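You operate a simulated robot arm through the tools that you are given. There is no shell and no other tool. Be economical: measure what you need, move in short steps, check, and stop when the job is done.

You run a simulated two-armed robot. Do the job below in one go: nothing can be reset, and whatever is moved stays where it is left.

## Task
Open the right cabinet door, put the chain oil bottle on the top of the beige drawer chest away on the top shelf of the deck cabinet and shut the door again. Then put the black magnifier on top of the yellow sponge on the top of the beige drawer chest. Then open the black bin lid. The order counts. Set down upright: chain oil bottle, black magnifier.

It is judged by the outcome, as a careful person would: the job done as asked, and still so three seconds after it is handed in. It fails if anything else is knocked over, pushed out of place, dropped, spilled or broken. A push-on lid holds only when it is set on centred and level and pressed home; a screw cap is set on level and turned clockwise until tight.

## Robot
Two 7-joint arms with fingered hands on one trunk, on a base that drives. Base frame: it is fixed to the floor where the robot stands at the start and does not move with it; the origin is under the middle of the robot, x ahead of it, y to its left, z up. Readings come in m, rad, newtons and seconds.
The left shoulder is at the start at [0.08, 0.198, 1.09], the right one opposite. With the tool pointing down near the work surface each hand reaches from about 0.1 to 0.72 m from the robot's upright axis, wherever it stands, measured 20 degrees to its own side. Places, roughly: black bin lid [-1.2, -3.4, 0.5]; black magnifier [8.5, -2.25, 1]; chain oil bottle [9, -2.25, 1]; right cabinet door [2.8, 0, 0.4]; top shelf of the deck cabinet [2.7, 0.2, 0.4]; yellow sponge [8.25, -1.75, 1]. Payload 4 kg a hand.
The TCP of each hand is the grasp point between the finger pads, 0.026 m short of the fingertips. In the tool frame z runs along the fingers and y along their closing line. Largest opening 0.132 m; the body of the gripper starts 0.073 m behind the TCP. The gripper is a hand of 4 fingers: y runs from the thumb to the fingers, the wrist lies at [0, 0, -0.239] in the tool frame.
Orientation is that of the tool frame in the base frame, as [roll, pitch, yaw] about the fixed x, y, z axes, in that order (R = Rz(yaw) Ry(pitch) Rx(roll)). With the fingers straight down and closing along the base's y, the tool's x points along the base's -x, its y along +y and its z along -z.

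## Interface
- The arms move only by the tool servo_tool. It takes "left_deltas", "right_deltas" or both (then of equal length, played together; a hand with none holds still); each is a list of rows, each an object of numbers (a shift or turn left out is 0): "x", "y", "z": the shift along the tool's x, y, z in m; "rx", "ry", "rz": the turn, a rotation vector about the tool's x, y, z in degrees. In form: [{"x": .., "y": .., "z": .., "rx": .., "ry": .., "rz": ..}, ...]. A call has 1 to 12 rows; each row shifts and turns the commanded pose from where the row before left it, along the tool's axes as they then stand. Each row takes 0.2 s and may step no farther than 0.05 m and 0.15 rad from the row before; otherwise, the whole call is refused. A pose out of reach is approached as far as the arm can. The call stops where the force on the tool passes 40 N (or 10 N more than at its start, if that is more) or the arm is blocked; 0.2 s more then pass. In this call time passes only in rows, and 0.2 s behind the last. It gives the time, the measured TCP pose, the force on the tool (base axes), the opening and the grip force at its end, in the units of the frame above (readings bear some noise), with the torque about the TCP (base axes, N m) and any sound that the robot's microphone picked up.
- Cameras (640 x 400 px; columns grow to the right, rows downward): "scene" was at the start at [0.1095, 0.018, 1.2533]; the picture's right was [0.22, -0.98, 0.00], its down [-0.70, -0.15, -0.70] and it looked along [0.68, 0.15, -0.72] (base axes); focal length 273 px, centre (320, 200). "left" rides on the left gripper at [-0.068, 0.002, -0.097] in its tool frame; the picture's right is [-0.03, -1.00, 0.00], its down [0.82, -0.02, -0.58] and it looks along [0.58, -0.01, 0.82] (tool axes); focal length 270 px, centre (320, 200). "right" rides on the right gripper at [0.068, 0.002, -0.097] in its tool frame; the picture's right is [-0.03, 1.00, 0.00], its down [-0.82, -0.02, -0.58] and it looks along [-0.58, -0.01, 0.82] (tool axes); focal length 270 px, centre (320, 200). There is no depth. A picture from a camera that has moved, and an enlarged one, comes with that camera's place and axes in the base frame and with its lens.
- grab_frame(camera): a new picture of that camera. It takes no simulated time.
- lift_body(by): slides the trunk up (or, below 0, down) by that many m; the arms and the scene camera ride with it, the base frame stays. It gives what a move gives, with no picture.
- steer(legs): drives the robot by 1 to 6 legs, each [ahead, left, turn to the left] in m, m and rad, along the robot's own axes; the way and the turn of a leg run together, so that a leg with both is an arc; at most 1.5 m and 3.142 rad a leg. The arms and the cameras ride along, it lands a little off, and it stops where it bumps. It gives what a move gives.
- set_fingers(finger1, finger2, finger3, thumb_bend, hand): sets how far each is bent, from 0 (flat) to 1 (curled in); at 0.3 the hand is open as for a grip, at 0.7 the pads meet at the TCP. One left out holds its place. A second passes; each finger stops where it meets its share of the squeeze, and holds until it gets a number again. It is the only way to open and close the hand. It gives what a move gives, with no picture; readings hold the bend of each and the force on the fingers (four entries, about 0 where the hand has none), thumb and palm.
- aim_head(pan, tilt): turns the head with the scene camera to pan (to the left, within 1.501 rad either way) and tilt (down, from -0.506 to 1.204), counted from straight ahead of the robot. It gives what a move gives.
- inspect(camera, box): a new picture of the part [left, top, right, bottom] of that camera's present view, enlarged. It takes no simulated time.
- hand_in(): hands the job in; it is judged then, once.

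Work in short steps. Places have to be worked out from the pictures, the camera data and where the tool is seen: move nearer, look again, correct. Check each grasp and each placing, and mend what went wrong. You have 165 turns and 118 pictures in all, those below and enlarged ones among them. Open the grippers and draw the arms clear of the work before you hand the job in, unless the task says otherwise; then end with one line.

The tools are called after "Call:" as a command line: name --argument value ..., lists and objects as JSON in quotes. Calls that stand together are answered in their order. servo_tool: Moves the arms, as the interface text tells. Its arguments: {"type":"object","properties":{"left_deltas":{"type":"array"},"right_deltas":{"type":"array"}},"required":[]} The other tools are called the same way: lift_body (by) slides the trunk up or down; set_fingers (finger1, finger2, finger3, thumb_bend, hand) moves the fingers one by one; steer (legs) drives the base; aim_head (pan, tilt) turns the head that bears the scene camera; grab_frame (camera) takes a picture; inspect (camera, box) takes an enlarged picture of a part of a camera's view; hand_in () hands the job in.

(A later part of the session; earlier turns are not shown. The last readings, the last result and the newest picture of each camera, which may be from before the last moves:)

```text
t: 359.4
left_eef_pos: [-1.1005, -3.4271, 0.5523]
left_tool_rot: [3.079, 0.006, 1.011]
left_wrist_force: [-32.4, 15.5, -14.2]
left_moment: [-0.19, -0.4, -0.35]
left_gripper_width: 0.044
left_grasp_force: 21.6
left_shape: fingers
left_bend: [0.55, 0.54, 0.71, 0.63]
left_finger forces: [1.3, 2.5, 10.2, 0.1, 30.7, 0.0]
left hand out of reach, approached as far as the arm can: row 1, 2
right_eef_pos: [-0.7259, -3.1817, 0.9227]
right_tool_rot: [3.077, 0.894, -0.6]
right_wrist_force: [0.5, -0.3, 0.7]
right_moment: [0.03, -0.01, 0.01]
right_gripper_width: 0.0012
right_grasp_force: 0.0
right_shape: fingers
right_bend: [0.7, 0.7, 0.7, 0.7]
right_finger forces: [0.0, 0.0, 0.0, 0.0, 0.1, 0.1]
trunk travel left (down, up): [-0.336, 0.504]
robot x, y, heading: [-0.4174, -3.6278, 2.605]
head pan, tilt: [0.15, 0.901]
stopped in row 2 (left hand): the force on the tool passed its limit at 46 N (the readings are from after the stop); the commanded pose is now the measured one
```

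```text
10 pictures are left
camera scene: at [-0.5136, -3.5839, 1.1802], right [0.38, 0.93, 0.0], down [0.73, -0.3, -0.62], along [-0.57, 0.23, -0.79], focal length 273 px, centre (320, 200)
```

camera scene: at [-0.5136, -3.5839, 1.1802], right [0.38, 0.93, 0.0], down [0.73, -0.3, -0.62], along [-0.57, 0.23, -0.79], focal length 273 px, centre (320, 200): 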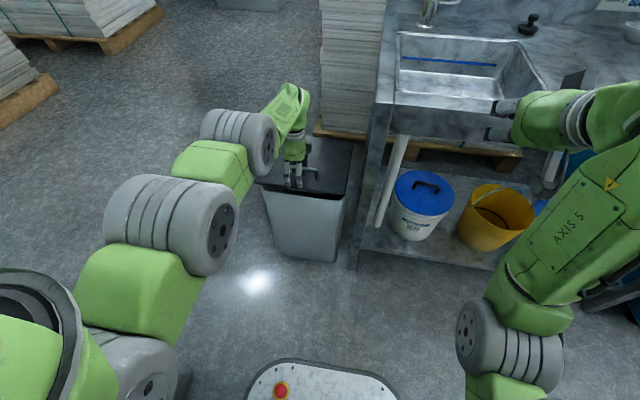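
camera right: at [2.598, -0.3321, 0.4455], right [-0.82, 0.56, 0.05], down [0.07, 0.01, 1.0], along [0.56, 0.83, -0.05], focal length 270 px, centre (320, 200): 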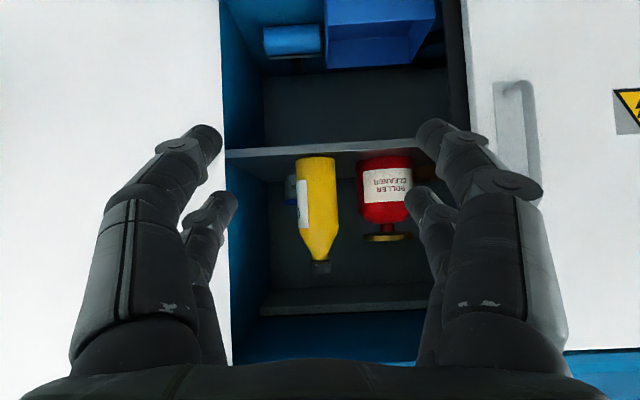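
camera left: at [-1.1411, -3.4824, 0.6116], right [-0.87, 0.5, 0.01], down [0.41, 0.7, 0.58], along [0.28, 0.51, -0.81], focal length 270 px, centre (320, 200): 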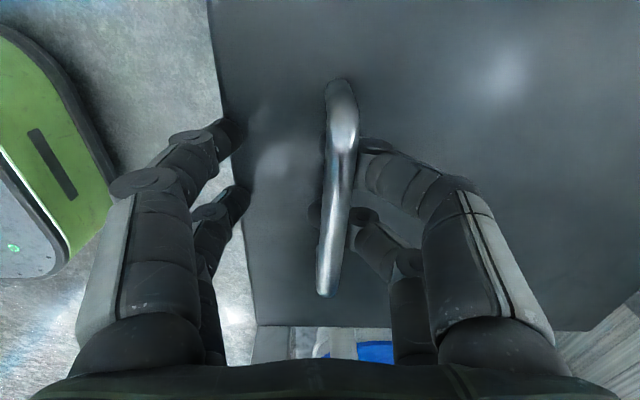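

The lid seems to be coming up, but the arm's reach limit drags it toward me. I use the base and trunk instead: 1 cm ahead, then lift.

Call:
steer --legs '[[0.012, 0, 0]]'

Call:
lift_body --by 0.05

Call:
inspect --camera "scene" --box '[220, 60, 400, 280]'

```text
t: 360.2
left_eef_pos: [-1.1057, -3.4234, 0.5515]
left_tool_rot: [3.07, 0.002, 1.016]
left_wrist_force: [-13.6, 5.0, -9.6]
left_moment: [-0.35, -0.59, -0.3]
left_gripper_width: 0.0417
left_grasp_force: 18.8
left_shape: fingers
left_bend: [0.52, 0.51, 0.72, 0.63]
left_finger forces: [5.5, 5.6, 7.7, 0.0, 18.6, 0.1]
right_eef_pos: [-0.7349, -3.1778, 0.9223]
right_tool_rot: [3.079, 0.897, -0.601]
right_wrist_force: [-0.9, 0.1, 0.1]
right_moment: [0.0, 0.0, -0.03]
right_gripper_width: 0.0013
right_grasp_force: 0.0
right_shape: fingers
right_bend: [0.7, 0.7, 0.7, 0.7]
right_finger forces: [0.0, 0.0, 0.1, 0.0, 0.0, 0.0]
trunk travel left (down, up): [-0.336, 0.504]
robot x, y, heading: [-0.4221, -3.627, 2.609]
head pan, tilt: [0.15, 0.901]
```

```text
t: 360.8
left_eef_pos: [-1.1085, -3.4217, 0.5842]
left_tool_rot: [3.072, 0.002, 1.009]
left_wrist_force: [-23.5, 12.8, -20.9]
left_moment: [-0.92, -1.75, -0.18]
left_gripper_width: 0.0489
left_grasp_force: 38.3
left_shape: fingers
left_bend: [0.55, 0.55, 0.6, 0.61]
left_finger forces: [14.5, 17.1, 18.8, 0.0, 27.3, 0.1]
right_eef_pos: [-0.735, -3.1757, 0.9555]
right_tool_rot: [3.081, 0.895, -0.601]
right_wrist_force: [0.0, 0.0, 0.8]
right_moment: [0.01, -0.02, -0.01]
right_gripper_width: 0.0015
right_grasp_force: 0.0
right_shape: fingers
right_bend: [0.7, 0.7, 0.7, 0.7]
right_finger forces: [0.0, 0.0, 0.0, 0.0, 0.0, 0.0]
trunk travel left (down, up): [-0.37, 0.47]
robot x, y, heading: [-0.4209, -3.6273, 2.604]
head pan, tilt: [0.15, 0.901]
stopped: the force on the tool passed its limit at 43 N (the readings are from after the stop); the commanded pose is now the measured one
```

```text
1.82 times, centred on (310, 170) of scene
camera zoom: at [-0.5249, -3.5778, 1.215], right [0.38, 0.93, 0.0], down [0.73, -0.3, -0.62], along [-0.57, 0.23, -0.79], focal length 496 px, centre (338, 254)
```

zoom: 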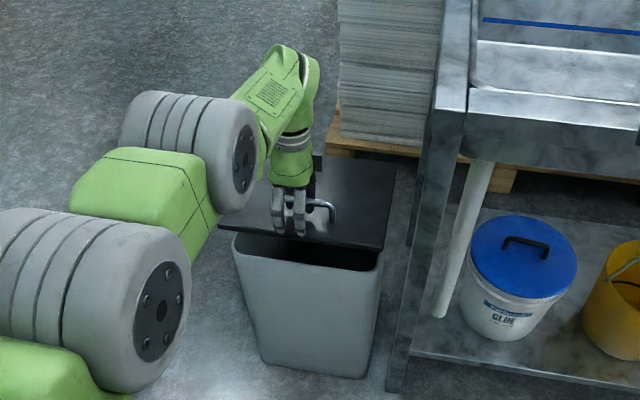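

The lid is opening (~16°). I continue up and away along the arc with the arm.

Call:
servo_tool --left_deltas '[{"z": -0.008, "y": -0.012}, {"z": -0.0175, "y": -0.008, "rx": -3}, {"z": -0.0175, "y": -0.009, "rx": -3}, {"z": -0.0175, "y": -0.01, "rx": -3}, {"z": -0.0175, "y": -0.011, "rx": -3}, {"z": -0.0175, "y": -0.012, "rx": -3}]'

Call:
inspect --camera "scene" --box '[220, 40, 400, 260]'

```text
t: 361.4
left_eef_pos: [-1.1124, -3.4193, 0.6047]
left_tool_rot: [3.039, 0.013, 1.0]
left_wrist_force: [-34.7, 18.7, -32.5]
left_moment: [-1.01, -2.03, 0.07]
left_gripper_width: 0.0517
left_grasp_force: 45.3
left_shape: fingers
left_bend: [0.56, 0.57, 0.56, 0.59]
left_finger forces: [9.9, 18.9, 25.5, 0.0, 35.3, 0.0]
left hand out of reach, approached as far as the arm can: row 1, 2
right_eef_pos: [-0.7382, -3.1745, 0.9538]
right_tool_rot: [3.081, 0.893, -0.602]
right_wrist_force: [-0.1, 0.4, -0.4]
right_moment: [-0.02, -0.01, 0.01]
right_gripper_width: 0.0012
right_grasp_force: 0.1
right_shape: fingers
right_bend: [0.7, 0.7, 0.7, 0.7]
right_finger forces: [0.0, 0.0, 0.0, 0.0, 0.0, 0.0]
trunk travel left (down, up): [-0.37, 0.47]
robot x, y, heading: [-0.4259, -3.6253, 2.603]
head pan, tilt: [0.15, 0.901]
stopped in row 2 (left hand): the force on the tool passed its limit at 51 N (the readings are from after the stop); the commanded pose is now the measured one
```

```text
1.82 times, centred on (310, 150) of scene
camera zoom: at [-0.5278, -3.5761, 1.2142], right [0.38, 0.93, 0.0], down [0.73, -0.3, -0.61], along [-0.57, 0.23, -0.79], focal length 496 px, centre (338, 291)
```

zoom: 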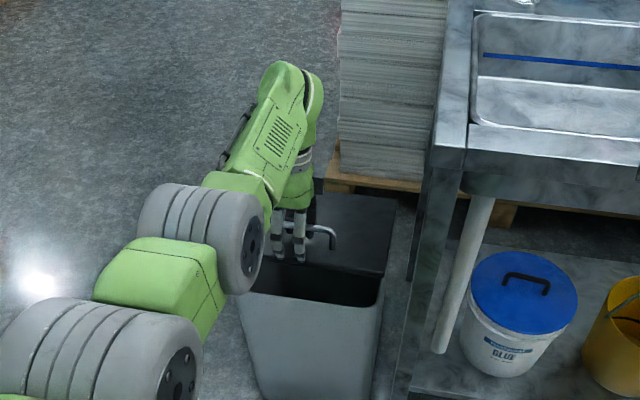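

Lid is now at maybe 35°. I relieve the horizontal pull by rolling 3 cm ahead, then lift with the trunk.

Call:
steer --legs '[[0.03, 0, 0]]'

Call:
lift_body --by 0.05

Call:
steer --legs '[[0.03, 0, 0]]'

Call:
inspect --camera "scene" --box '[220, 20, 400, 240]'

```text
t: 362.2
left_eef_pos: [-1.1324, -3.405, 0.6114]
left_tool_rot: [3.044, 0.009, 1.007]
left_wrist_force: [6.4, -7.4, -2.5]
left_moment: [-0.59, -1.21, -0.24]
left_gripper_width: 0.0499
left_grasp_force: 20.4
left_shape: fingers
left_bend: [0.44, 0.44, 0.67, 0.67]
left_finger forces: [12.0, 13.9, 5.2, 0.0, 10.4, 0.0]
right_eef_pos: [-0.758, -3.1628, 0.9583]
right_tool_rot: [3.079, 0.897, -0.602]
right_wrist_force: [-0.3, -0.9, -0.6]
right_moment: [0.05, 0.0, 0.01]
right_gripper_width: 0.0013
right_grasp_force: 0.0
right_shape: fingers
right_bend: [0.7, 0.7, 0.7, 0.7]
right_finger forces: [0.0, 0.0, 0.0, 0.0, 0.1, 0.0]
trunk travel left (down, up): [-0.37, 0.47]
robot x, y, heading: [-0.4493, -3.6109, 2.607]
head pan, tilt: [0.15, 0.901]
```

```text
t: 363.0
left_eef_pos: [-1.1357, -3.4031, 0.6481]
left_tool_rot: [3.033, 0.009, 1.001]
left_wrist_force: [-22.2, 13.5, -29.0]
left_moment: [-0.55, -1.28, -0.01]
left_gripper_width: 0.0562
left_grasp_force: 35.8
left_shape: fingers
left_bend: [0.52, 0.52, 0.53, 0.59]
left_finger forces: [8.9, 15.9, 19.2, 0.1, 27.8, 0.1]
right_eef_pos: [-0.7631, -3.1598, 1.0013]
right_tool_rot: [3.081, 0.895, -0.604]
right_wrist_force: [-0.5, -0.5, 0.0]
right_moment: [-0.01, -0.03, 0.01]
right_gripper_width: 0.0014
right_grasp_force: 0.1
right_shape: fingers
right_bend: [0.7, 0.7, 0.7, 0.7]
right_finger forces: [0.1, 0.1, 0.0, 0.0, 0.0, 0.0]
trunk travel left (down, up): [-0.415, 0.425]
robot x, y, heading: [-0.4489, -3.6098, 2.601]
head pan, tilt: [0.15, 0.901]
stopped: the force on the tool passed its limit at 42 N (the readings are from after the stop); the commanded pose is now the measured one
```

```text
t: 363.8
left_eef_pos: [-1.1566, -3.3903, 0.655]
left_tool_rot: [3.041, 0.009, 1.003]
left_wrist_force: [8.4, -6.3, 1.3]
left_moment: [-0.51, -1.06, -0.07]
left_gripper_width: 0.0567
left_grasp_force: 20.8
left_shape: fingers
left_bend: [0.4, 0.4, 0.66, 0.67]
left_finger forces: [13.3, 15.6, 4.4, 0.0, 8.5, 0.1]
right_eef_pos: [-0.7823, -3.1464, 1.0039]
right_tool_rot: [3.078, 0.9, -0.601]
right_wrist_force: [0.4, 0.4, -0.8]
right_moment: [0.02, 0.04, -0.03]
right_gripper_width: 0.0017
right_grasp_force: 0.2
right_shape: fingers
right_bend: [0.7, 0.7, 0.7, 0.7]
right_finger forces: [0.0, 0.0, 0.0, 0.0, 0.1, 0.0]
trunk travel left (down, up): [-0.415, 0.425]
robot x, y, heading: [-0.4739, -3.5923, 2.604]
head pan, tilt: [0.15, 0.901]
```

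```text
1.82 times, centred on (310, 130) of scene
camera zoom: at [-0.5701, -3.5503, 1.2612], right [0.38, 0.93, 0.0], down [0.73, -0.3, -0.62], along [-0.58, 0.23, -0.78], focal length 496 px, centre (338, 327)
```

zoom: 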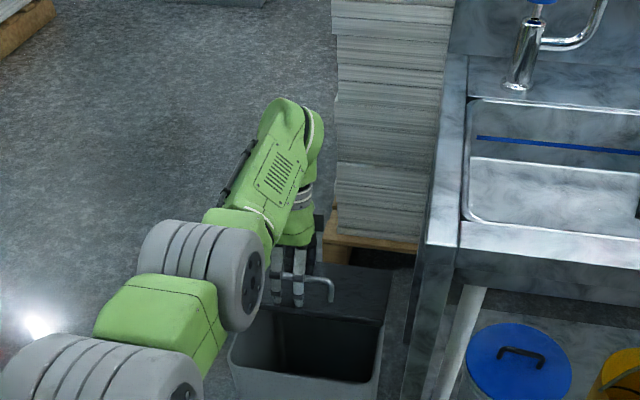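

Works well. I repeat the lift/roll pairs.

Call:
lift_body --by 0.045

Call:
steer --legs '[[0.035, 0, 0]]'

Call:
lift_body --by 0.04

Call:
steer --legs '[[0.045, 0, 0]]'

Call:
inspect --camera "scene" --box '[220, 20, 400, 240]'

```text
t: 364.7
left_eef_pos: [-1.1582, -3.3898, 0.7007]
left_tool_rot: [3.04, 0.01, 1.004]
left_wrist_force: [-0.3, 0.3, -0.1]
left_moment: [0.01, -0.03, 0.0]
left_gripper_width: 0.0166
left_grasp_force: 0.0
left_shape: fingers
left_bend: [0.56, 0.56, 0.71, 0.74]
left_finger forces: [0.0, 0.1, 0.0, 0.0, 0.0, 0.1]
right_eef_pos: [-0.7836, -3.1464, 1.049]
right_tool_rot: [3.079, 0.898, -0.601]
right_wrist_force: [-0.1, -0.6, 1.1]
right_moment: [0.02, 0.0, -0.01]
right_gripper_width: 0.0017
right_grasp_force: 0.1
right_shape: fingers
right_bend: [0.7, 0.7, 0.7, 0.7]
right_finger forces: [0.1, 0.0, 0.1, 0.0, 0.0, 0.1]
trunk travel left (down, up): [-0.46, 0.38]
robot x, y, heading: [-0.4756, -3.5912, 2.607]
head pan, tilt: [0.15, 0.901]
```

```text
t: 365.6
left_eef_pos: [-1.185, -3.373, 0.7035]
left_tool_rot: [3.047, 0.01, 1.003]
left_wrist_force: [0.6, -0.2, -1.1]
left_moment: [0.0, 0.0, 0.0]
left_gripper_width: 0.0167
left_grasp_force: 0.1
left_shape: fingers
left_bend: [0.56, 0.56, 0.71, 0.74]
left_finger forces: [0.1, 0.0, 0.1, 0.1, 0.1, 0.0]
right_eef_pos: [-0.8098, -3.1321, 1.0506]
right_tool_rot: [3.076, 0.903, -0.601]
right_wrist_force: [0.2, 0.5, 0.2]
right_moment: [-0.01, 0.0, 0.01]
right_gripper_width: 0.0012
right_grasp_force: 0.1
right_shape: fingers
right_bend: [0.7, 0.7, 0.7, 0.7]
right_finger forces: [0.1, 0.0, 0.0, 0.0, 0.1, 0.0]
trunk travel left (down, up): [-0.46, 0.38]
robot x, y, heading: [-0.5059, -3.5772, 2.606]
head pan, tilt: [0.15, 0.901]
```

```text
t: 366.4
left_eef_pos: [-1.1869, -3.3714, 0.7401]
left_tool_rot: [3.042, 0.009, 1.004]
left_wrist_force: [-0.3, -0.2, -0.1]
left_moment: [-0.02, 0.02, -0.02]
left_gripper_width: 0.0168
left_grasp_force: 0.0
left_shape: fingers
left_bend: [0.56, 0.56, 0.71, 0.74]
left_finger forces: [0.1, 0.0, 0.0, 0.0, 0.0, 0.0]
right_eef_pos: [-0.8126, -3.1292, 1.0896]
right_tool_rot: [3.08, 0.899, -0.602]
right_wrist_force: [1.0, 0.1, 0.9]
right_moment: [0.01, 0.02, 0.02]
right_gripper_width: 0.0012
right_grasp_force: 0.2
right_shape: fingers
right_bend: [0.7, 0.7, 0.7, 0.7]
right_finger forces: [0.0, 0.1, 0.0, 0.1, 0.0, 0.0]
trunk travel left (down, up): [-0.5, 0.34]
robot x, y, heading: [-0.5035, -3.5774, 2.603]
head pan, tilt: [0.15, 0.901]
```

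```text
t: 367.3
left_eef_pos: [-1.2242, -3.3498, 0.7429]
left_tool_rot: [3.048, 0.009, 1.004]
left_wrist_force: [0.1, -0.7, 0.2]
left_moment: [-0.01, 0.03, 0.0]
left_gripper_width: 0.0169
left_grasp_force: 0.0
left_shape: fingers
left_bend: [0.56, 0.56, 0.71, 0.74]
left_finger forces: [0.0, 0.0, 0.1, 0.0, 0.0, 0.0]
right_eef_pos: [-0.8475, -3.1084, 1.093]
right_tool_rot: [3.077, 0.906, -0.603]
right_wrist_force: [0.2, 0.2, -0.1]
right_moment: [0.01, 0.02, -0.02]
right_gripper_width: 0.0012
right_grasp_force: 0.1
right_shape: fingers
right_bend: [0.7, 0.7, 0.7, 0.7]
right_finger forces: [0.0, 0.0, 0.0, 0.0, 0.1, 0.1]
trunk travel left (down, up): [-0.5, 0.34]
robot x, y, heading: [-0.5407, -3.5562, 2.599]
head pan, tilt: [0.15, 0.901]
```

```text
1.82 times, centred on (310, 130) of scene
camera zoom: at [-0.6339, -3.5121, 1.3465], right [0.38, 0.93, 0.0], down [0.72, -0.29, -0.62], along [-0.58, 0.24, -0.78], focal length 496 px, centre (338, 327)
```

zoom: 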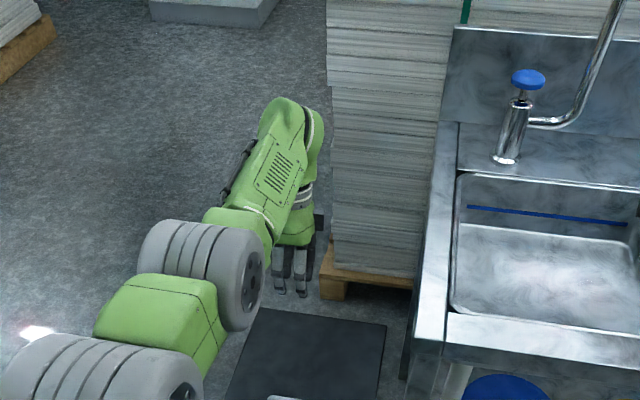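

The bar slipped and the lid fell shut again. I'll redo it with a narrower pre-shape (both sides landing on the lid so the fingers hook fully under the bar), and have the right fist ready to push the raised lid from below.

Call:
set_fingers --hand "left" --finger1 0.57 --finger2 0.57 --finger3 0.57 --thumb_bend 0.57

Call:
steer --legs '[[-0.1295, -0.008, 0]]'

Call:
servo_tool --left_deltas '[{"rx": 5.3}]'

Call:
lift_body --by -0.17

Call:
grab_frame --camera "left"

```text
t: 368.3
left_eef_pos: [-1.2256, -3.3489, 0.7411]
left_tool_rot: [3.046, 0.009, 1.003]
left_wrist_force: [-0.5, -0.1, -1.3]
left_moment: [0.0, -0.02, -0.01]
left_gripper_width: 0.0453
left_grasp_force: 0.1
left_shape: fingers
left_bend: [0.56, 0.56, 0.56, 0.56]
left_finger forces: [0.0, 0.0, 0.1, 0.0, 0.0, 0.0]
right_eef_pos: [-0.8491, -3.1081, 1.0909]
right_tool_rot: [3.078, 0.9, -0.603]
right_wrist_force: [0.5, 0.2, 0.3]
right_moment: [-0.01, -0.01, -0.03]
right_gripper_width: 0.0012
right_grasp_force: 0.1
right_shape: fingers
right_bend: [0.7, 0.7, 0.7, 0.7]
right_finger forces: [0.1, 0.0, 0.0, 0.1, 0.1, 0.0]
trunk travel left (down, up): [-0.5, 0.34]
robot x, y, heading: [-0.5419, -3.5528, 2.602]
head pan, tilt: [0.15, 0.901]
```

```text
t: 369.6
left_eef_pos: [-1.111, -3.4073, 0.7403]
left_tool_rot: [3.042, 0.007, 1.003]
left_wrist_force: [0.5, -0.4, -0.2]
left_moment: [0.01, 0.0, 0.02]
left_gripper_width: 0.0453
left_grasp_force: 0.1
left_shape: fingers
left_bend: [0.56, 0.56, 0.56, 0.56]
left_finger forces: [0.1, 0.0, 0.0, 0.1, 0.0, 0.1]
right_eef_pos: [-0.7364, -3.1661, 1.0898]
right_tool_rot: [3.08, 0.9, -0.602]
right_wrist_force: [0.3, -0.2, 0.4]
right_moment: [0.01, -0.01, 0.01]
right_gripper_width: 0.001
right_grasp_force: 0.1
right_shape: fingers
right_bend: [0.7, 0.7, 0.7, 0.7]
right_finger forces: [0.0, 0.1, 0.1, 0.1, 0.0, 0.1]
trunk travel left (down, up): [-0.5, 0.34]
robot x, y, heading: [-0.4266, -3.6113, 2.607]
head pan, tilt: [0.15, 0.901]
```

```text
t: 370.0
left_eef_pos: [-1.1116, -3.4083, 0.7418]
left_tool_rot: [3.135, 0.009, 1.003]
left_wrist_force: [0.2, -0.2, -0.3]
left_moment: [0.02, 0.0, 0.02]
left_gripper_width: 0.0453
left_grasp_force: 0.1
left_shape: fingers
left_bend: [0.56, 0.56, 0.56, 0.56]
left_finger forces: [0.0, 0.0, 0.0, 0.1, 0.0, 0.0]
right_eef_pos: [-0.7361, -3.1675, 1.09]
right_tool_rot: [3.077, 0.9, -0.602]
right_wrist_force: [-0.5, -0.1, -0.1]
right_moment: [-0.03, -0.02, 0.0]
right_gripper_width: 0.0014
right_grasp_force: 0.1
right_shape: fingers
right_bend: [0.7, 0.7, 0.7, 0.7]
right_finger forces: [0.0, 0.1, 0.1, 0.1, 0.0, 0.0]
trunk travel left (down, up): [-0.5, 0.34]
robot x, y, heading: [-0.4298, -3.6118, 2.6]
head pan, tilt: [0.15, 0.901]
```

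```text
t: 371.9
left_eef_pos: [-1.1103, -3.4089, 0.5703]
left_tool_rot: [3.138, 0.009, 1.003]
left_wrist_force: [0.1, -0.1, 0.2]
left_moment: [-0.02, 0.03, 0.0]
left_gripper_width: 0.0452
left_grasp_force: 0.1
left_shape: fingers
left_bend: [0.56, 0.56, 0.56, 0.56]
left_finger forces: [0.0, 0.0, 0.1, 0.0, 0.0, 0.0]
right_eef_pos: [-0.735, -3.1668, 0.9207]
right_tool_rot: [3.078, 0.903, -0.603]
right_wrist_force: [-0.2, -1.3, -1.1]
right_moment: [-0.01, -0.02, 0.0]
right_gripper_width: 0.0012
right_grasp_force: 0.1
right_shape: fingers
right_bend: [0.7, 0.7, 0.7, 0.7]
right_finger forces: [0.0, 0.0, 0.0, 0.0, 0.1, 0.0]
trunk travel left (down, up): [-0.33, 0.51]
robot x, y, heading: [-0.4296, -3.618, 2.606]
head pan, tilt: [0.15, 0.901]
```

```text
5 pictures are left
camera left: at [-1.1451, -3.4663, 0.6665], right [-0.86, 0.52, -0.01], down [0.42, 0.71, 0.57], along [0.3, 0.49, -0.82], focal length 270 px, centre (320, 200)
```

left: 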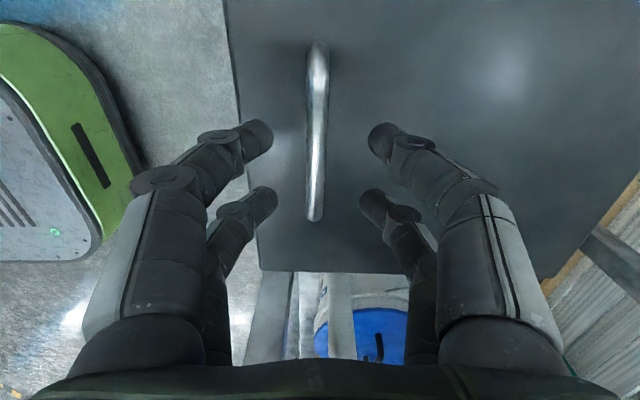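

Bar is centred. I lower to just above the lid and close fully.

Call:
lift_body --by -0.042

Call:
lift_body --by -0.007

Call:
set_fingers --hand "left" --finger1 0.76 --finger2 0.76 --finger3 0.76 --thumb_bend 0.76

```text
t: 372.7
left_eef_pos: [-1.1102, -3.4088, 0.5289]
left_tool_rot: [3.137, 0.008, 1.004]
left_wrist_force: [0.1, -0.8, -0.6]
left_moment: [0.0, -0.01, 0.05]
left_gripper_width: 0.0452
left_grasp_force: 0.2
left_shape: fingers
left_bend: [0.56, 0.56, 0.56, 0.56]
left_finger forces: [0.1, 0.0, 0.1, 0.1, 0.0, 0.0]
right_eef_pos: [-0.7366, -3.1678, 0.8767]
right_tool_rot: [3.076, 0.903, -0.602]
right_wrist_force: [0.1, 0.6, -0.4]
right_moment: [0.0, 0.02, 0.02]
right_gripper_width: 0.0015
right_grasp_force: 0.1
right_shape: fingers
right_bend: [0.7, 0.7, 0.7, 0.7]
right_finger forces: [0.0, 0.0, 0.1, 0.0, 0.1, 0.0]
trunk travel left (down, up): [-0.288, 0.552]
robot x, y, heading: [-0.4273, -3.6151, 2.603]
head pan, tilt: [0.15, 0.901]
```

```text
t: 373.3
left_eef_pos: [-1.1101, -3.4084, 0.5219]
left_tool_rot: [3.136, 0.01, 1.002]
left_wrist_force: [0.5, -0.2, -0.3]
left_moment: [-0.02, 0.0, -0.01]
left_gripper_width: 0.0453
left_grasp_force: 0.1
left_shape: fingers
left_bend: [0.56, 0.56, 0.56, 0.56]
left_finger forces: [0.0, 0.0, 0.0, 0.0, 0.0, 0.0]
right_eef_pos: [-0.7356, -3.1668, 0.8702]
right_tool_rot: [3.079, 0.902, -0.601]
right_wrist_force: [-0.5, 0.8, 0.1]
right_moment: [0.02, -0.01, -0.03]
right_gripper_width: 0.0015
right_grasp_force: 0.0
right_shape: fingers
right_bend: [0.7, 0.7, 0.7, 0.7]
right_finger forces: [0.0, 0.0, 0.0, 0.0, 0.1, 0.0]
trunk travel left (down, up): [-0.281, 0.559]
robot x, y, heading: [-0.4262, -3.6178, 2.604]
head pan, tilt: [0.15, 0.901]
```

```text
t: 374.3
left_eef_pos: [-1.1096, -3.4093, 0.5224]
left_tool_rot: [3.135, 0.009, 1.003]
left_wrist_force: [-0.5, -0.4, 0.7]
left_moment: [-0.02, 0.01, 0.02]
left_gripper_width: 0.0
left_grasp_force: 0.1
left_shape: fingers
left_bend: [0.73, 0.74, 0.74, 0.73]
left_finger forces: [0.0, 0.0, 0.0, 0.0, 0.0, 0.0]
right_eef_pos: [-0.7351, -3.1655, 0.8708]
right_tool_rot: [3.078, 0.902, -0.603]
right_wrist_force: [-0.3, -0.1, 0.4]
right_moment: [0.05, 0.01, 0.01]
right_gripper_width: 0.0011
right_grasp_force: 0.1
right_shape: fingers
right_bend: [0.7, 0.7, 0.7, 0.7]
right_finger forces: [0.0, 0.0, 0.0, 0.0, 0.1, 0.1]
trunk travel left (down, up): [-0.281, 0.559]
robot x, y, heading: [-0.4309, -3.6124, 2.607]
head pan, tilt: [0.15, 0.901]
```

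Fingers are closed under the bar. I lift again in pairs of trunk-up and base-ahead.

Call:
lift_body --by 0.06

Call:
steer --legs '[[0.015, 0, 0]]'

Call:
lift_body --by 0.045

Call:
steer --legs '[[0.02, 0, 0]]'

Call:
lift_body --by 0.04

Call:
steer --legs '[[0.03, 0, 0]]'

```text
t: 375.3
left_eef_pos: [-1.1117, -3.4071, 0.579]
left_tool_rot: [3.132, 0.008, 1.003]
left_wrist_force: [-20.1, 12.7, -12.1]
left_moment: [0.02, 0.03, -0.17]
left_gripper_width: 0.0018
left_grasp_force: 13.6
left_shape: fingers
left_bend: [0.75, 0.75, 0.73, 0.64]
left_finger forces: [1.3, 1.4, 7.8, 0.0, 17.5, 0.0]
right_eef_pos: [-0.7386, -3.1644, 0.9277]
right_tool_rot: [3.08, 0.897, -0.603]
right_wrist_force: [-0.6, 0.7, -0.3]
right_moment: [-0.02, 0.01, -0.03]
right_gripper_width: 0.001
right_grasp_force: 0.0
right_shape: fingers
right_bend: [0.7, 0.7, 0.7, 0.7]
right_finger forces: [0.0, 0.0, 0.0, 0.0, 0.0, 0.0]
trunk travel left (down, up): [-0.341, 0.499]
robot x, y, heading: [-0.4305, -3.6125, 2.605]
head pan, tilt: [0.15, 0.901]
```

```text
t: 376.1
left_eef_pos: [-1.1231, -3.4018, 0.5815]
left_tool_rot: [3.135, 0.011, 1.006]
left_wrist_force: [1.7, -0.8, -2.6]
left_moment: [-0.03, 0.0, -0.02]
left_gripper_width: 0.0
left_grasp_force: 0.0
left_shape: fingers
left_bend: [0.75, 0.75, 0.74, 0.71]
left_finger forces: [0.1, 0.0, 0.0, 0.0, 0.1, 0.1]
right_eef_pos: [-0.7502, -3.1583, 0.9321]
right_tool_rot: [3.081, 0.901, -0.604]
right_wrist_force: [0.0, -0.5, -0.5]
right_moment: [0.01, 0.0, 0.0]
right_gripper_width: 0.0014
right_grasp_force: 0.1
right_shape: fingers
right_bend: [0.7, 0.7, 0.7, 0.7]
right_finger forces: [0.1, 0.1, 0.1, 0.0, 0.0, 0.0]
trunk travel left (down, up): [-0.341, 0.499]
robot x, y, heading: [-0.4389, -3.6075, 2.607]
head pan, tilt: [0.15, 0.901]
```

```text
t: 376.9
left_eef_pos: [-1.1264, -3.4, 0.6213]
left_tool_rot: [3.127, 0.007, 1.004]
left_wrist_force: [-22.8, 16.7, -21.7]
left_moment: [0.04, -0.21, -0.28]
left_gripper_width: 0.008
left_grasp_force: 17.5
left_shape: fingers
left_bend: [0.76, 0.76, 0.68, 0.65]
left_finger forces: [0.1, 0.0, 10.1, 0.0, 24.5, 0.1]
right_eef_pos: [-0.7539, -3.157, 0.9733]
right_tool_rot: [3.079, 0.897, -0.602]
right_wrist_force: [0.1, -0.1, -0.1]
right_moment: [0.04, 0.0, 0.01]
right_gripper_width: 0.0014
right_grasp_force: 0.1
right_shape: fingers
right_bend: [0.7, 0.7, 0.7, 0.7]
right_finger forces: [0.0, 0.0, 0.0, 0.0, 0.0, 0.0]
trunk travel left (down, up): [-0.386, 0.454]
robot x, y, heading: [-0.4445, -3.6075, 2.606]
head pan, tilt: [0.15, 0.901]
```

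```text
t: 377.7
left_eef_pos: [-1.1409, -3.3906, 0.6251]
left_tool_rot: [3.13, 0.009, 1.005]
left_wrist_force: [-2.1, 1.6, -3.6]
left_moment: [0.02, -0.09, -0.08]
left_gripper_width: 0.0
left_grasp_force: 4.8
left_shape: fingers
left_bend: [0.75, 0.75, 0.72, 0.68]
left_finger forces: [0.0, 0.1, 0.0, 0.1, 9.3, 0.1]
right_eef_pos: [-0.7681, -3.1488, 0.9745]
right_tool_rot: [3.079, 0.902, -0.6]
right_wrist_force: [-0.1, 0.4, -0.9]
right_moment: [0.02, -0.04, -0.02]
right_gripper_width: 0.0014
right_grasp_force: 0.0
right_shape: fingers
right_bend: [0.7, 0.7, 0.7, 0.7]
right_finger forces: [0.1, 0.0, 0.1, 0.1, 0.0, 0.1]
trunk travel left (down, up): [-0.386, 0.454]
robot x, y, heading: [-0.4585, -3.5948, 2.605]
head pan, tilt: [0.15, 0.901]
```

```text
t: 378.4
left_eef_pos: [-1.1435, -3.3897, 0.649]
left_tool_rot: [3.122, 0.011, 0.999]
left_wrist_force: [-24.2, 14.8, -29.0]
left_moment: [-0.07, -0.34, -0.25]
left_gripper_width: 0.0088
left_grasp_force: 19.2
left_shape: fingers
left_bend: [0.76, 0.76, 0.67, 0.64]
left_finger forces: [0.1, 0.0, 12.9, 0.0, 25.2, 0.1]
right_eef_pos: [-0.771, -3.1461, 1.0056]
right_tool_rot: [3.081, 0.898, -0.603]
right_wrist_force: [0.2, 0.3, -0.2]
right_moment: [-0.03, -0.02, 0.02]
right_gripper_width: 0.0014
right_grasp_force: 0.0
right_shape: fingers
right_bend: [0.7, 0.7, 0.7, 0.7]
right_finger forces: [0.0, 0.0, 0.1, 0.1, 0.0, 0.0]
trunk travel left (down, up): [-0.418, 0.422]
robot x, y, heading: [-0.4589, -3.5951, 2.603]
head pan, tilt: [0.15, 0.901]
stopped: the force on the tool passed its limit at 43 N (the readings are from after the stop); the commanded pose is now the measured one
```

```text
t: 379.2
left_eef_pos: [-1.1655, -3.3753, 0.6567]
left_tool_rot: [3.131, 0.01, 1.005]
left_wrist_force: [0.8, -0.5, -0.8]
left_moment: [0.01, -0.01, 0.0]
left_gripper_width: 0.0
left_grasp_force: 0.1
left_shape: fingers
left_bend: [0.75, 0.75, 0.72, 0.71]
left_finger forces: [0.0, 0.0, 0.1, 0.0, 0.0, 0.0]
right_eef_pos: [-0.7923, -3.1339, 1.008]
right_tool_rot: [3.08, 0.901, -0.603]
right_wrist_force: [0.4, 1.1, -0.1]
right_moment: [0.02, -0.01, -0.01]
right_gripper_width: 0.0012
right_grasp_force: 0.0
right_shape: fingers
right_bend: [0.7, 0.7, 0.7, 0.7]
right_finger forces: [0.0, 0.1, 0.1, 0.0, 0.0, 0.0]
trunk travel left (down, up): [-0.418, 0.422]
robot x, y, heading: [-0.486, -3.5827, 2.611]
head pan, tilt: [0.15, 0.901]
```

Forces went to zero; I check whether the lid is still hooked.

Call:
inspect --camera "scene" --box '[220, 30, 400, 250]'

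```text
1.82 times, centred on (310, 140) of scene
camera zoom: at [-0.5804, -3.5353, 1.2634], right [0.38, 0.93, 0.0], down [0.73, -0.3, -0.62], along [-0.57, 0.23, -0.78], focal length 496 px, centre (338, 309)
```

zoom: 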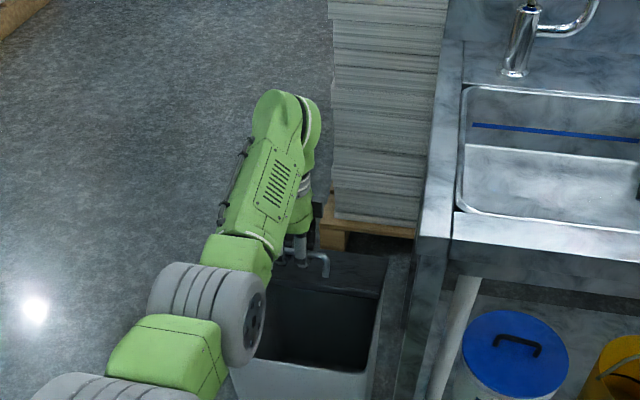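

Still held, lid roughly 45–50° up. I continue in finer pairs.

Call:
lift_body --by 0.02

Call:
steer --legs '[[0.02, 0, 0]]'

Call:
lift_body --by 0.02

Call:
steer --legs '[[0.03, 0, 0]]'

```text
t: 379.9
left_eef_pos: [-1.1677, -3.3747, 0.6722]
left_tool_rot: [3.126, 0.01, 1.0]
left_wrist_force: [-15.2, 9.9, -24.5]
left_moment: [0.04, -0.25, -0.23]
left_gripper_width: 0.0033
left_grasp_force: 15.2
left_shape: fingers
left_bend: [0.75, 0.75, 0.71, 0.66]
left_finger forces: [1.3, 1.4, 7.8, 0.0, 20.3, 0.0]
right_eef_pos: [-0.7949, -3.1308, 1.0249]
right_tool_rot: [3.08, 0.896, -0.602]
right_wrist_force: [0.9, 0.9, -0.3]
right_moment: [0.01, 0.01, 0.0]
right_gripper_width: 0.0012
right_grasp_force: 0.0
right_shape: fingers
right_bend: [0.7, 0.7, 0.7, 0.7]
right_finger forces: [0.1, 0.0, 0.0, 0.0, 0.0, 0.0]
trunk travel left (down, up): [-0.438, 0.402]
robot x, y, heading: [-0.4864, -3.5812, 2.606]
head pan, tilt: [0.15, 0.901]
```

```text
t: 380.7
left_eef_pos: [-1.1834, -3.3653, 0.6764]
left_tool_rot: [3.131, 0.009, 1.004]
left_wrist_force: [0.2, -0.6, -2.6]
left_moment: [0.0, -0.08, -0.08]
left_gripper_width: 0.0
left_grasp_force: 0.1
left_shape: fingers
left_bend: [0.75, 0.75, 0.72, 0.71]
left_finger forces: [0.0, 0.1, 0.0, 0.0, 0.0, 0.1]
right_eef_pos: [-0.8102, -3.1228, 1.0266]
right_tool_rot: [3.078, 0.9, -0.602]
right_wrist_force: [0.4, -0.7, 0.4]
right_moment: [0.02, -0.01, -0.01]
right_gripper_width: 0.0014
right_grasp_force: 0.0
right_shape: fingers
right_bend: [0.7, 0.7, 0.7, 0.7]
right_finger forces: [0.1, 0.0, 0.0, 0.1, 0.0, 0.1]
trunk travel left (down, up): [-0.438, 0.402]
robot x, y, heading: [-0.5002, -3.5689, 2.61]
head pan, tilt: [0.15, 0.901]
```

```text
t: 381.3
left_eef_pos: [-1.1861, -3.3647, 0.6901]
left_tool_rot: [3.123, 0.009, 1.002]
left_wrist_force: [-16.1, 11.4, -30.9]
left_moment: [-0.02, -0.35, -0.24]
left_gripper_width: 0.0053
left_grasp_force: 17.0
left_shape: fingers
left_bend: [0.75, 0.75, 0.69, 0.65]
left_finger forces: [0.9, 1.0, 10.2, 0.0, 22.1, 0.1]
right_eef_pos: [-0.8129, -3.1209, 1.0444]
right_tool_rot: [3.081, 0.896, -0.602]
right_wrist_force: [0.8, -0.9, -0.1]
right_moment: [0.01, -0.01, 0.05]
right_gripper_width: 0.0012
right_grasp_force: 0.1
right_shape: fingers
right_bend: [0.7, 0.7, 0.7, 0.7]
right_finger forces: [0.1, 0.0, 0.0, 0.0, 0.0, 0.0]
trunk travel left (down, up): [-0.458, 0.382]
robot x, y, heading: [-0.5005, -3.5703, 2.608]
head pan, tilt: [0.15, 0.901]
```

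```text
t: 382.2
left_eef_pos: [-1.2094, -3.3507, 0.6965]
left_tool_rot: [3.133, 0.009, 1.005]
left_wrist_force: [0.7, -0.1, -2.8]
left_moment: [0.0, -0.03, -0.05]
left_gripper_width: 0.0002
left_grasp_force: 0.0
left_shape: fingers
left_bend: [0.75, 0.75, 0.72, 0.71]
left_finger forces: [0.0, 0.0, 0.0, 0.0, 0.0, 0.0]
right_eef_pos: [-0.8355, -3.1072, 1.0458]
right_tool_rot: [3.079, 0.899, -0.599]
right_wrist_force: [0.2, 1.3, 0.2]
right_moment: [-0.05, -0.01, -0.01]
right_gripper_width: 0.0011
right_grasp_force: 0.1
right_shape: fingers
right_bend: [0.7, 0.7, 0.7, 0.7]
right_finger forces: [0.0, 0.0, 0.0, 0.0, 0.1, 0.1]
trunk travel left (down, up): [-0.458, 0.382]
robot x, y, heading: [-0.5271, -3.5552, 2.603]
head pan, tilt: [0.15, 0.901]
```

The hook holds; geometry says ≈50° open. I continue along the arc.

Call:
lift_body --by 0.014

Call:
steer --legs '[[0.028, 0, 0]]'

Call:
lift_body --by 0.012

Call:
steer --legs '[[0.03, 0, 0]]'

```text
t: 382.8
left_eef_pos: [-1.212, -3.3493, 0.7062]
left_tool_rot: [3.123, 0.009, 1.003]
left_wrist_force: [-10.9, 7.6, -28.7]
left_moment: [0.1, -0.26, -0.19]
left_gripper_width: 0.0027
left_grasp_force: 15.5
left_shape: fingers
left_bend: [0.74, 0.75, 0.71, 0.67]
left_finger forces: [2.3, 2.5, 7.3, 0.0, 18.3, 0.0]
right_eef_pos: [-0.8394, -3.1055, 1.0585]
right_tool_rot: [3.081, 0.897, -0.6]
right_wrist_force: [0.6, -0.1, -0.2]
right_moment: [-0.02, -0.03, 0.0]
right_gripper_width: 0.0011
right_grasp_force: 0.0
right_shape: fingers
right_bend: [0.7, 0.7, 0.7, 0.7]
right_finger forces: [0.0, 0.0, 0.0, 0.0, 0.0, 0.0]
trunk travel left (down, up): [-0.472, 0.368]
robot x, y, heading: [-0.5288, -3.5543, 2.606]
head pan, tilt: [0.15, 0.901]
```

```text
t: 383.6
left_eef_pos: [-1.2338, -3.3362, 0.7122]
left_tool_rot: [3.135, 0.008, 1.005]
left_wrist_force: [-0.1, 1.5, -5.5]
left_moment: [0.0, -0.05, -0.08]
left_gripper_width: 0.0001
left_grasp_force: 0.1
left_shape: fingers
left_bend: [0.75, 0.74, 0.72, 0.71]
left_finger forces: [0.0, 0.0, 0.0, 0.0, 0.0, 0.1]
right_eef_pos: [-0.8598, -3.0936, 1.0614]
right_tool_rot: [3.08, 0.902, -0.598]
right_wrist_force: [0.0, 0.2, -0.9]
right_moment: [-0.02, -0.04, 0.01]
right_gripper_width: 0.0012
right_grasp_force: 0.1
right_shape: fingers
right_bend: [0.7, 0.7, 0.7, 0.7]
right_finger forces: [0.1, 0.0, 0.0, 0.0, 0.0, 0.0]
trunk travel left (down, up): [-0.472, 0.368]
robot x, y, heading: [-0.5448, -3.5425, 2.603]
head pan, tilt: [0.15, 0.901]
```

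```text
t: 384.2
left_eef_pos: [-1.2347, -3.3355, 0.7181]
left_tool_rot: [3.127, 0.009, 1.004]
left_wrist_force: [-8.3, 6.1, -29.4]
left_moment: [0.08, -0.28, -0.11]
left_gripper_width: 0.0019
left_grasp_force: 14.2
left_shape: fingers
left_bend: [0.74, 0.74, 0.71, 0.67]
left_finger forces: [3.2, 3.4, 6.4, 0.0, 16.7, 0.0]
right_eef_pos: [-0.8624, -3.0909, 1.0703]
right_tool_rot: [3.08, 0.897, -0.599]
right_wrist_force: [0.4, -0.8, -0.6]
right_moment: [-0.04, 0.01, 0.01]
right_gripper_width: 0.0016
right_grasp_force: 0.1
right_shape: fingers
right_bend: [0.7, 0.7, 0.7, 0.7]
right_finger forces: [0.0, 0.1, 0.0, 0.0, 0.1, 0.0]
trunk travel left (down, up): [-0.484, 0.356]
robot x, y, heading: [-0.5489, -3.5422, 2.604]
head pan, tilt: [0.15, 0.901]
```

```text
t: 385.0
left_eef_pos: [-1.2598, -3.3205, 0.7238]
left_tool_rot: [3.134, 0.006, 1.004]
left_wrist_force: [-0.5, 2.9, -10.6]
left_moment: [0.07, -0.1, -0.07]
left_gripper_width: 0.0001
left_grasp_force: 9.7
left_shape: fingers
left_bend: [0.74, 0.74, 0.72, 0.69]
left_finger forces: [5.7, 4.9, 0.1, 0.0, 8.7, 0.0]
right_eef_pos: [-0.8847, -3.0793, 1.073]
right_tool_rot: [3.079, 0.9, -0.6]
right_wrist_force: [-0.2, -0.5, -0.1]
right_moment: [0.01, -0.01, -0.01]
right_gripper_width: 0.0014
right_grasp_force: 0.2
right_shape: fingers
right_bend: [0.7, 0.7, 0.7, 0.7]
right_finger forces: [0.1, 0.1, 0.0, 0.1, 0.0, 0.1]
trunk travel left (down, up): [-0.484, 0.356]
robot x, y, heading: [-0.5716, -3.5264, 2.611]
head pan, tilt: [0.15, 0.901]
```

θ ≈ 66° now. The arc is nearly level here, so I roll ahead in small steps with tiny lifts.

Call:
steer --legs '[[0.025, 0, 0]]'

Call:
lift_body --by 0.004

Call:
steer --legs '[[0.03, 0, 0]]'

Call:
inspect --camera "scene" --box '[220, 30, 400, 250]'

```text
t: 385.8
left_eef_pos: [-1.2786, -3.3095, 0.7267]
left_tool_rot: [3.139, 0.009, 1.005]
left_wrist_force: [0.5, 0.1, -3.2]
left_moment: [0.01, 0.01, 0.01]
left_gripper_width: 0.0001
left_grasp_force: 0.0
left_shape: fingers
left_bend: [0.75, 0.74, 0.72, 0.72]
left_finger forces: [0.0, 0.0, 0.0, 0.1, 0.1, 0.0]
right_eef_pos: [-0.9025, -3.0677, 1.0739]
right_tool_rot: [3.079, 0.904, -0.604]
right_wrist_force: [-0.7, 0.0, 0.2]
right_moment: [0.0, -0.01, 0.01]
right_gripper_width: 0.0013
right_grasp_force: 0.1
right_shape: fingers
right_bend: [0.7, 0.7, 0.7, 0.7]
right_finger forces: [0.0, 0.0, 0.1, 0.0, 0.1, 0.0]
trunk travel left (down, up): [-0.484, 0.356]
robot x, y, heading: [-0.5934, -3.5144, 2.608]
head pan, tilt: [0.15, 0.901]
```

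```text
t: 386.4
left_eef_pos: [-1.2792, -3.3095, 0.7281]
left_tool_rot: [3.133, 0.005, 1.006]
left_wrist_force: [-0.5, 1.4, -8.2]
left_moment: [0.02, 0.05, 0.0]
left_gripper_width: 0.0
left_grasp_force: 3.3
left_shape: fingers
left_bend: [0.74, 0.74, 0.72, 0.72]
left_finger forces: [0.1, 6.1, 0.0, 0.0, 0.0, 0.0]
right_eef_pos: [-0.9047, -3.066, 1.0776]
right_tool_rot: [3.078, 0.902, -0.601]
right_wrist_force: [-0.2, 0.1, 0.5]
right_moment: [0.0, 0.0, -0.02]
right_gripper_width: 0.0011
right_grasp_force: 0.1
right_shape: fingers
right_bend: [0.7, 0.7, 0.7, 0.7]
right_finger forces: [0.0, 0.0, 0.1, 0.1, 0.0, 0.0]
trunk travel left (down, up): [-0.488, 0.352]
robot x, y, heading: [-0.599, -3.5145, 2.604]
head pan, tilt: [0.15, 0.901]
```

```text
t: 387.2
left_eef_pos: [-1.3048, -3.2935, 0.7281]
left_tool_rot: [3.135, 0.007, 1.005]
left_wrist_force: [0.4, 0.2, -7.5]
left_moment: [-0.03, 0.07, 0.01]
left_gripper_width: 0.0
left_grasp_force: 3.0
left_shape: fingers
left_bend: [0.74, 0.74, 0.72, 0.72]
left_finger forces: [0.1, 6.9, 0.0, 0.0, 0.0, 0.0]
right_eef_pos: [-0.9304, -3.0525, 1.0777]
right_tool_rot: [3.079, 0.906, -0.601]
right_wrist_force: [-0.6, 0.1, 0.3]
right_moment: [0.0, 0.03, -0.02]
right_gripper_width: 0.0011
right_grasp_force: 0.1
right_shape: fingers
right_bend: [0.7, 0.7, 0.7, 0.7]
right_finger forces: [0.1, 0.0, 0.1, 0.0, 0.1, 0.0]
trunk travel left (down, up): [-0.488, 0.352]
robot x, y, heading: [-0.6242, -3.4989, 2.607]
head pan, tilt: [0.15, 0.901]
```

```text
1.82 times, centred on (310, 140) of scene
camera zoom: at [-0.7168, -3.4552, 1.3333], right [0.38, 0.93, 0.0], down [0.73, -0.29, -0.62], along [-0.58, 0.23, -0.78], focal length 496 px, centre (338, 309)
```

zoom: 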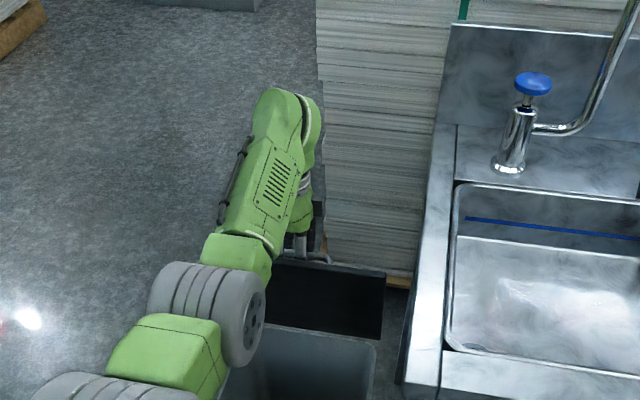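

Lid is near vertical (its underside faces me). I roll 4.5 cm more and push a bit further away with the arm.

Call:
steer --legs '[[0.045, 0, 0]]'

Call:
servo_tool --left_deltas '[{"y": -0.015}, {"y": -0.015}, {"y": -0.015, "z": 0.004}, {"y": -0.015, "z": 0.004}]'

```text
t: 388.1
left_eef_pos: [-1.3408, -3.2729, 0.7278]
left_tool_rot: [3.132, 0.006, 1.005]
left_wrist_force: [1.3, 1.2, -10.8]
left_moment: [0.02, 0.2, 0.02]
left_gripper_width: 0.0001
left_grasp_force: 4.4
left_shape: fingers
left_bend: [0.74, 0.74, 0.72, 0.72]
left_finger forces: [0.0, 8.5, 0.0, 0.1, 0.1, 0.0]
right_eef_pos: [-0.968, -3.0303, 1.0784]
right_tool_rot: [3.081, 0.903, -0.601]
right_wrist_force: [0.2, 0.7, -0.2]
right_moment: [0.01, 0.01, 0.02]
right_gripper_width: 0.0013
right_grasp_force: 0.0
right_shape: fingers
right_bend: [0.7, 0.7, 0.7, 0.7]
right_finger forces: [0.0, 0.0, 0.0, 0.0, 0.1, 0.1]
trunk travel left (down, up): [-0.488, 0.352]
robot x, y, heading: [-0.6603, -3.4728, 2.608]
head pan, tilt: [0.15, 0.901]
```

```text
t: 389.1
left_eef_pos: [-1.3621, -3.2588, 0.7238]
left_tool_rot: [3.128, 0.005, 1.007]
left_wrist_force: [-0.2, -5.6, -16.8]
left_moment: [0.08, 0.12, -0.2]
left_gripper_width: 0.0
left_grasp_force: 14.3
left_shape: fingers
left_bend: [0.74, 0.73, 0.72, 0.72]
left_finger forces: [17.1, 10.7, 0.0, 0.0, 0.0, 0.0]
left hand out of reach, approached as far as the arm can: row 2, 3, 4
right_eef_pos: [-0.9699, -3.0297, 1.0772]
right_tool_rot: [3.079, 0.903, -0.598]
right_wrist_force: [0.2, 0.7, 0.7]
right_moment: [-0.03, 0.0, -0.05]
right_gripper_width: 0.0014
right_grasp_force: 0.1
right_shape: fingers
right_bend: [0.7, 0.7, 0.7, 0.7]
right_finger forces: [0.0, 0.0, 0.0, 0.0, 0.0, 0.1]
trunk travel left (down, up): [-0.488, 0.352]
robot x, y, heading: [-0.6619, -3.4774, 2.609]
head pan, tilt: [0.15, 0.901]
```

Geometry gives ≈96° now. I nudge 2.5 cm more so gravity keeps it open, then free the thumb and ease the fingers.

Call:
steer --legs '[[0.025, 0, 0]]'

Call:
set_fingers --hand "left" --thumb_bend 0.3

Call:
set_fingers --hand "left" --finger1 0.66 --finger2 0.66 --finger3 0.66

Call:
inspect --camera "scene" --box '[220, 30, 400, 250]'

```text
t: 389.9
left_eef_pos: [-1.3819, -3.2457, 0.7269]
left_tool_rot: [3.129, 0.005, 1.007]
left_wrist_force: [3.2, -4.6, -24.1]
left_moment: [-0.02, 0.22, -0.13]
left_gripper_width: 0.0
left_grasp_force: 17.2
left_shape: fingers
left_bend: [0.68, 0.68, 0.73, 0.75]
left_finger forces: [19.0, 15.1, 0.1, 0.0, 0.0, 0.0]
right_eef_pos: [-0.9887, -3.0181, 1.0776]
right_tool_rot: [3.081, 0.903, -0.598]
right_wrist_force: [0.0, -0.2, 0.2]
right_moment: [-0.03, 0.02, 0.01]
right_gripper_width: 0.0012
right_grasp_force: 0.0
right_shape: fingers
right_bend: [0.7, 0.7, 0.7, 0.7]
right_finger forces: [0.0, 0.0, 0.0, 0.1, 0.1, 0.1]
trunk travel left (down, up): [-0.488, 0.352]
robot x, y, heading: [-0.6754, -3.465, 2.608]
head pan, tilt: [0.15, 0.901]
```

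```text
t: 390.9
left_eef_pos: [-1.3806, -3.2455, 0.7233]
left_tool_rot: [3.125, 0.007, 1.006]
left_wrist_force: [3.1, -4.8, -19.1]
left_moment: [0.07, 0.06, -0.09]
left_gripper_width: 0.068
left_grasp_force: 16.1
left_shape: fingers
left_bend: [0.7, 0.7, 0.73, 0.3]
left_finger forces: [17.1, 14.7, 0.0, 0.0, 0.1, 0.1]
right_eef_pos: [-0.9905, -3.0168, 1.0773]
right_tool_rot: [3.081, 0.902, -0.6]
right_wrist_force: [0.1, -0.5, 1.2]
right_moment: [-0.01, 0.01, 0.02]
right_gripper_width: 0.0015
right_grasp_force: 0.0
right_shape: fingers
right_bend: [0.7, 0.7, 0.7, 0.7]
right_finger forces: [0.1, 0.0, 0.1, 0.0, 0.0, 0.0]
trunk travel left (down, up): [-0.488, 0.352]
robot x, y, heading: [-0.6781, -3.4631, 2.608]
head pan, tilt: [0.15, 0.901]
```

```text
t: 391.9
left_eef_pos: [-1.3812, -3.2449, 0.7271]
left_tool_rot: [3.13, 0.008, 1.004]
left_wrist_force: [-1.2, -1.7, -1.9]
left_moment: [-0.06, -0.05, -0.03]
left_gripper_width: 0.0753
left_grasp_force: 4.3
left_shape: fingers
left_bend: [0.64, 0.64, 0.66, 0.3]
left_finger forces: [4.1, 2.8, 0.1, 0.0, 0.1, 0.1]
right_eef_pos: [-0.9886, -3.0173, 1.0787]
right_tool_rot: [3.079, 0.904, -0.601]
right_wrist_force: [-0.8, -0.4, 0.1]
right_moment: [0.01, -0.01, 0.01]
right_gripper_width: 0.0015
right_grasp_force: 0.1
right_shape: fingers
right_bend: [0.7, 0.7, 0.7, 0.7]
right_finger forces: [0.1, 0.0, 0.1, 0.1, 0.1, 0.0]
trunk travel left (down, up): [-0.488, 0.352]
robot x, y, heading: [-0.6811, -3.4644, 2.604]
head pan, tilt: [0.15, 0.901]
```

```text
1.82 times, centred on (310, 140) of scene
camera zoom: at [-0.7765, -3.4192, 1.3335], right [0.38, 0.93, 0.0], down [0.73, -0.3, -0.62], along [-0.57, 0.23, -0.78], focal length 496 px, centre (338, 309)
```

zoom: 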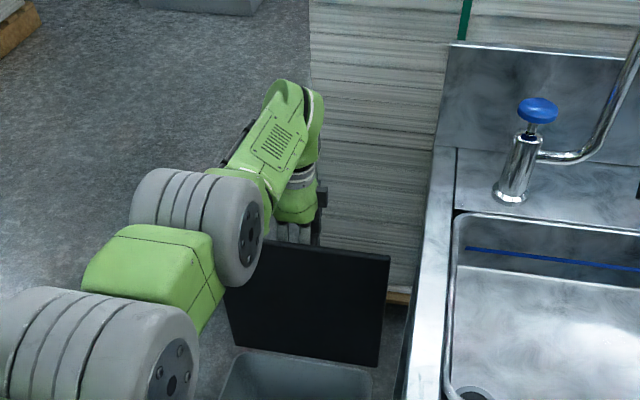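

The lid stands upright, past vertical. I raise the hand straight out with the trunk.

Call:
lift_body --by 0.04

Call:
lift_body --by 0.15

Call:
inspect --camera "scene" --box '[200, 60, 400, 300]'

```text
t: 392.7
left_eef_pos: [-1.3815, -3.2441, 0.768]
left_tool_rot: [3.134, 0.009, 1.006]
left_wrist_force: [-0.2, 0.5, 0.0]
left_moment: [-0.02, -0.04, 0.01]
left_gripper_width: 0.0728
left_grasp_force: 0.8
left_shape: fingers
left_bend: [0.66, 0.66, 0.66, 0.3]
left_finger forces: [0.9, 0.7, 0.0, 0.0, 0.0, 0.0]
right_eef_pos: [-0.9877, -3.017, 1.1206]
right_tool_rot: [3.082, 0.907, -0.601]
right_wrist_force: [4.0, -0.2, 1.9]
right_moment: [0.06, 0.04, -0.07]
right_gripper_width: 0.0012
right_grasp_force: 4.6
right_shape: fingers
right_bend: [0.7, 0.66, 0.65, 0.7]
right_finger forces: [0.1, 3.3, 5.5, 0.0, 0.1, 0.0]
trunk travel left (down, up): [-0.528, 0.312]
robot x, y, heading: [-0.6826, -3.4644, 2.607]
head pan, tilt: [0.15, 0.901]
```

```text
t: 394.5
left_eef_pos: [-1.3799, -3.244, 0.917]
left_tool_rot: [3.13, 0.006, 1.006]
left_wrist_force: [0.3, 0.5, 0.0]
left_moment: [0.01, -0.01, -0.02]
left_gripper_width: 0.073
left_grasp_force: 0.0
left_shape: fingers
left_bend: [0.66, 0.66, 0.66, 0.3]
left_finger forces: [0.0, 0.1, 0.0, 0.0, 0.0, 0.0]
right_eef_pos: [-0.9876, -3.0173, 1.2686]
right_tool_rot: [3.078, 0.904, -0.603]
right_wrist_force: [-0.5, 0.1, -0.2]
right_moment: [0.0, -0.01, -0.02]
right_gripper_width: 0.0009
right_grasp_force: 0.1
right_shape: fingers
right_bend: [0.7, 0.7, 0.7, 0.7]
right_finger forces: [0.1, 0.1, 0.0, 0.1, 0.0, 0.0]
trunk travel left (down, up): [-0.678, 0.162]
robot x, y, heading: [-0.6829, -3.4643, 2.604]
head pan, tilt: [0.15, 0.901]
```

```text
1.67 times, centred on (300, 180) of scene
camera zoom: at [-0.7759, -3.4193, 1.5234], right [0.38, 0.93, 0.0], down [0.73, -0.3, -0.62], along [-0.58, 0.23, -0.78], focal length 455 px, centre (353, 233)
```

zoom: 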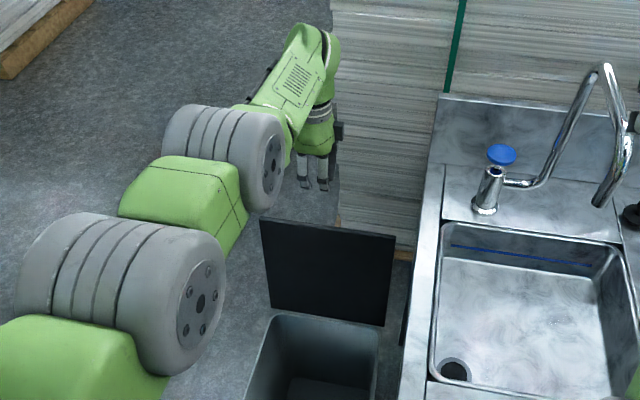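

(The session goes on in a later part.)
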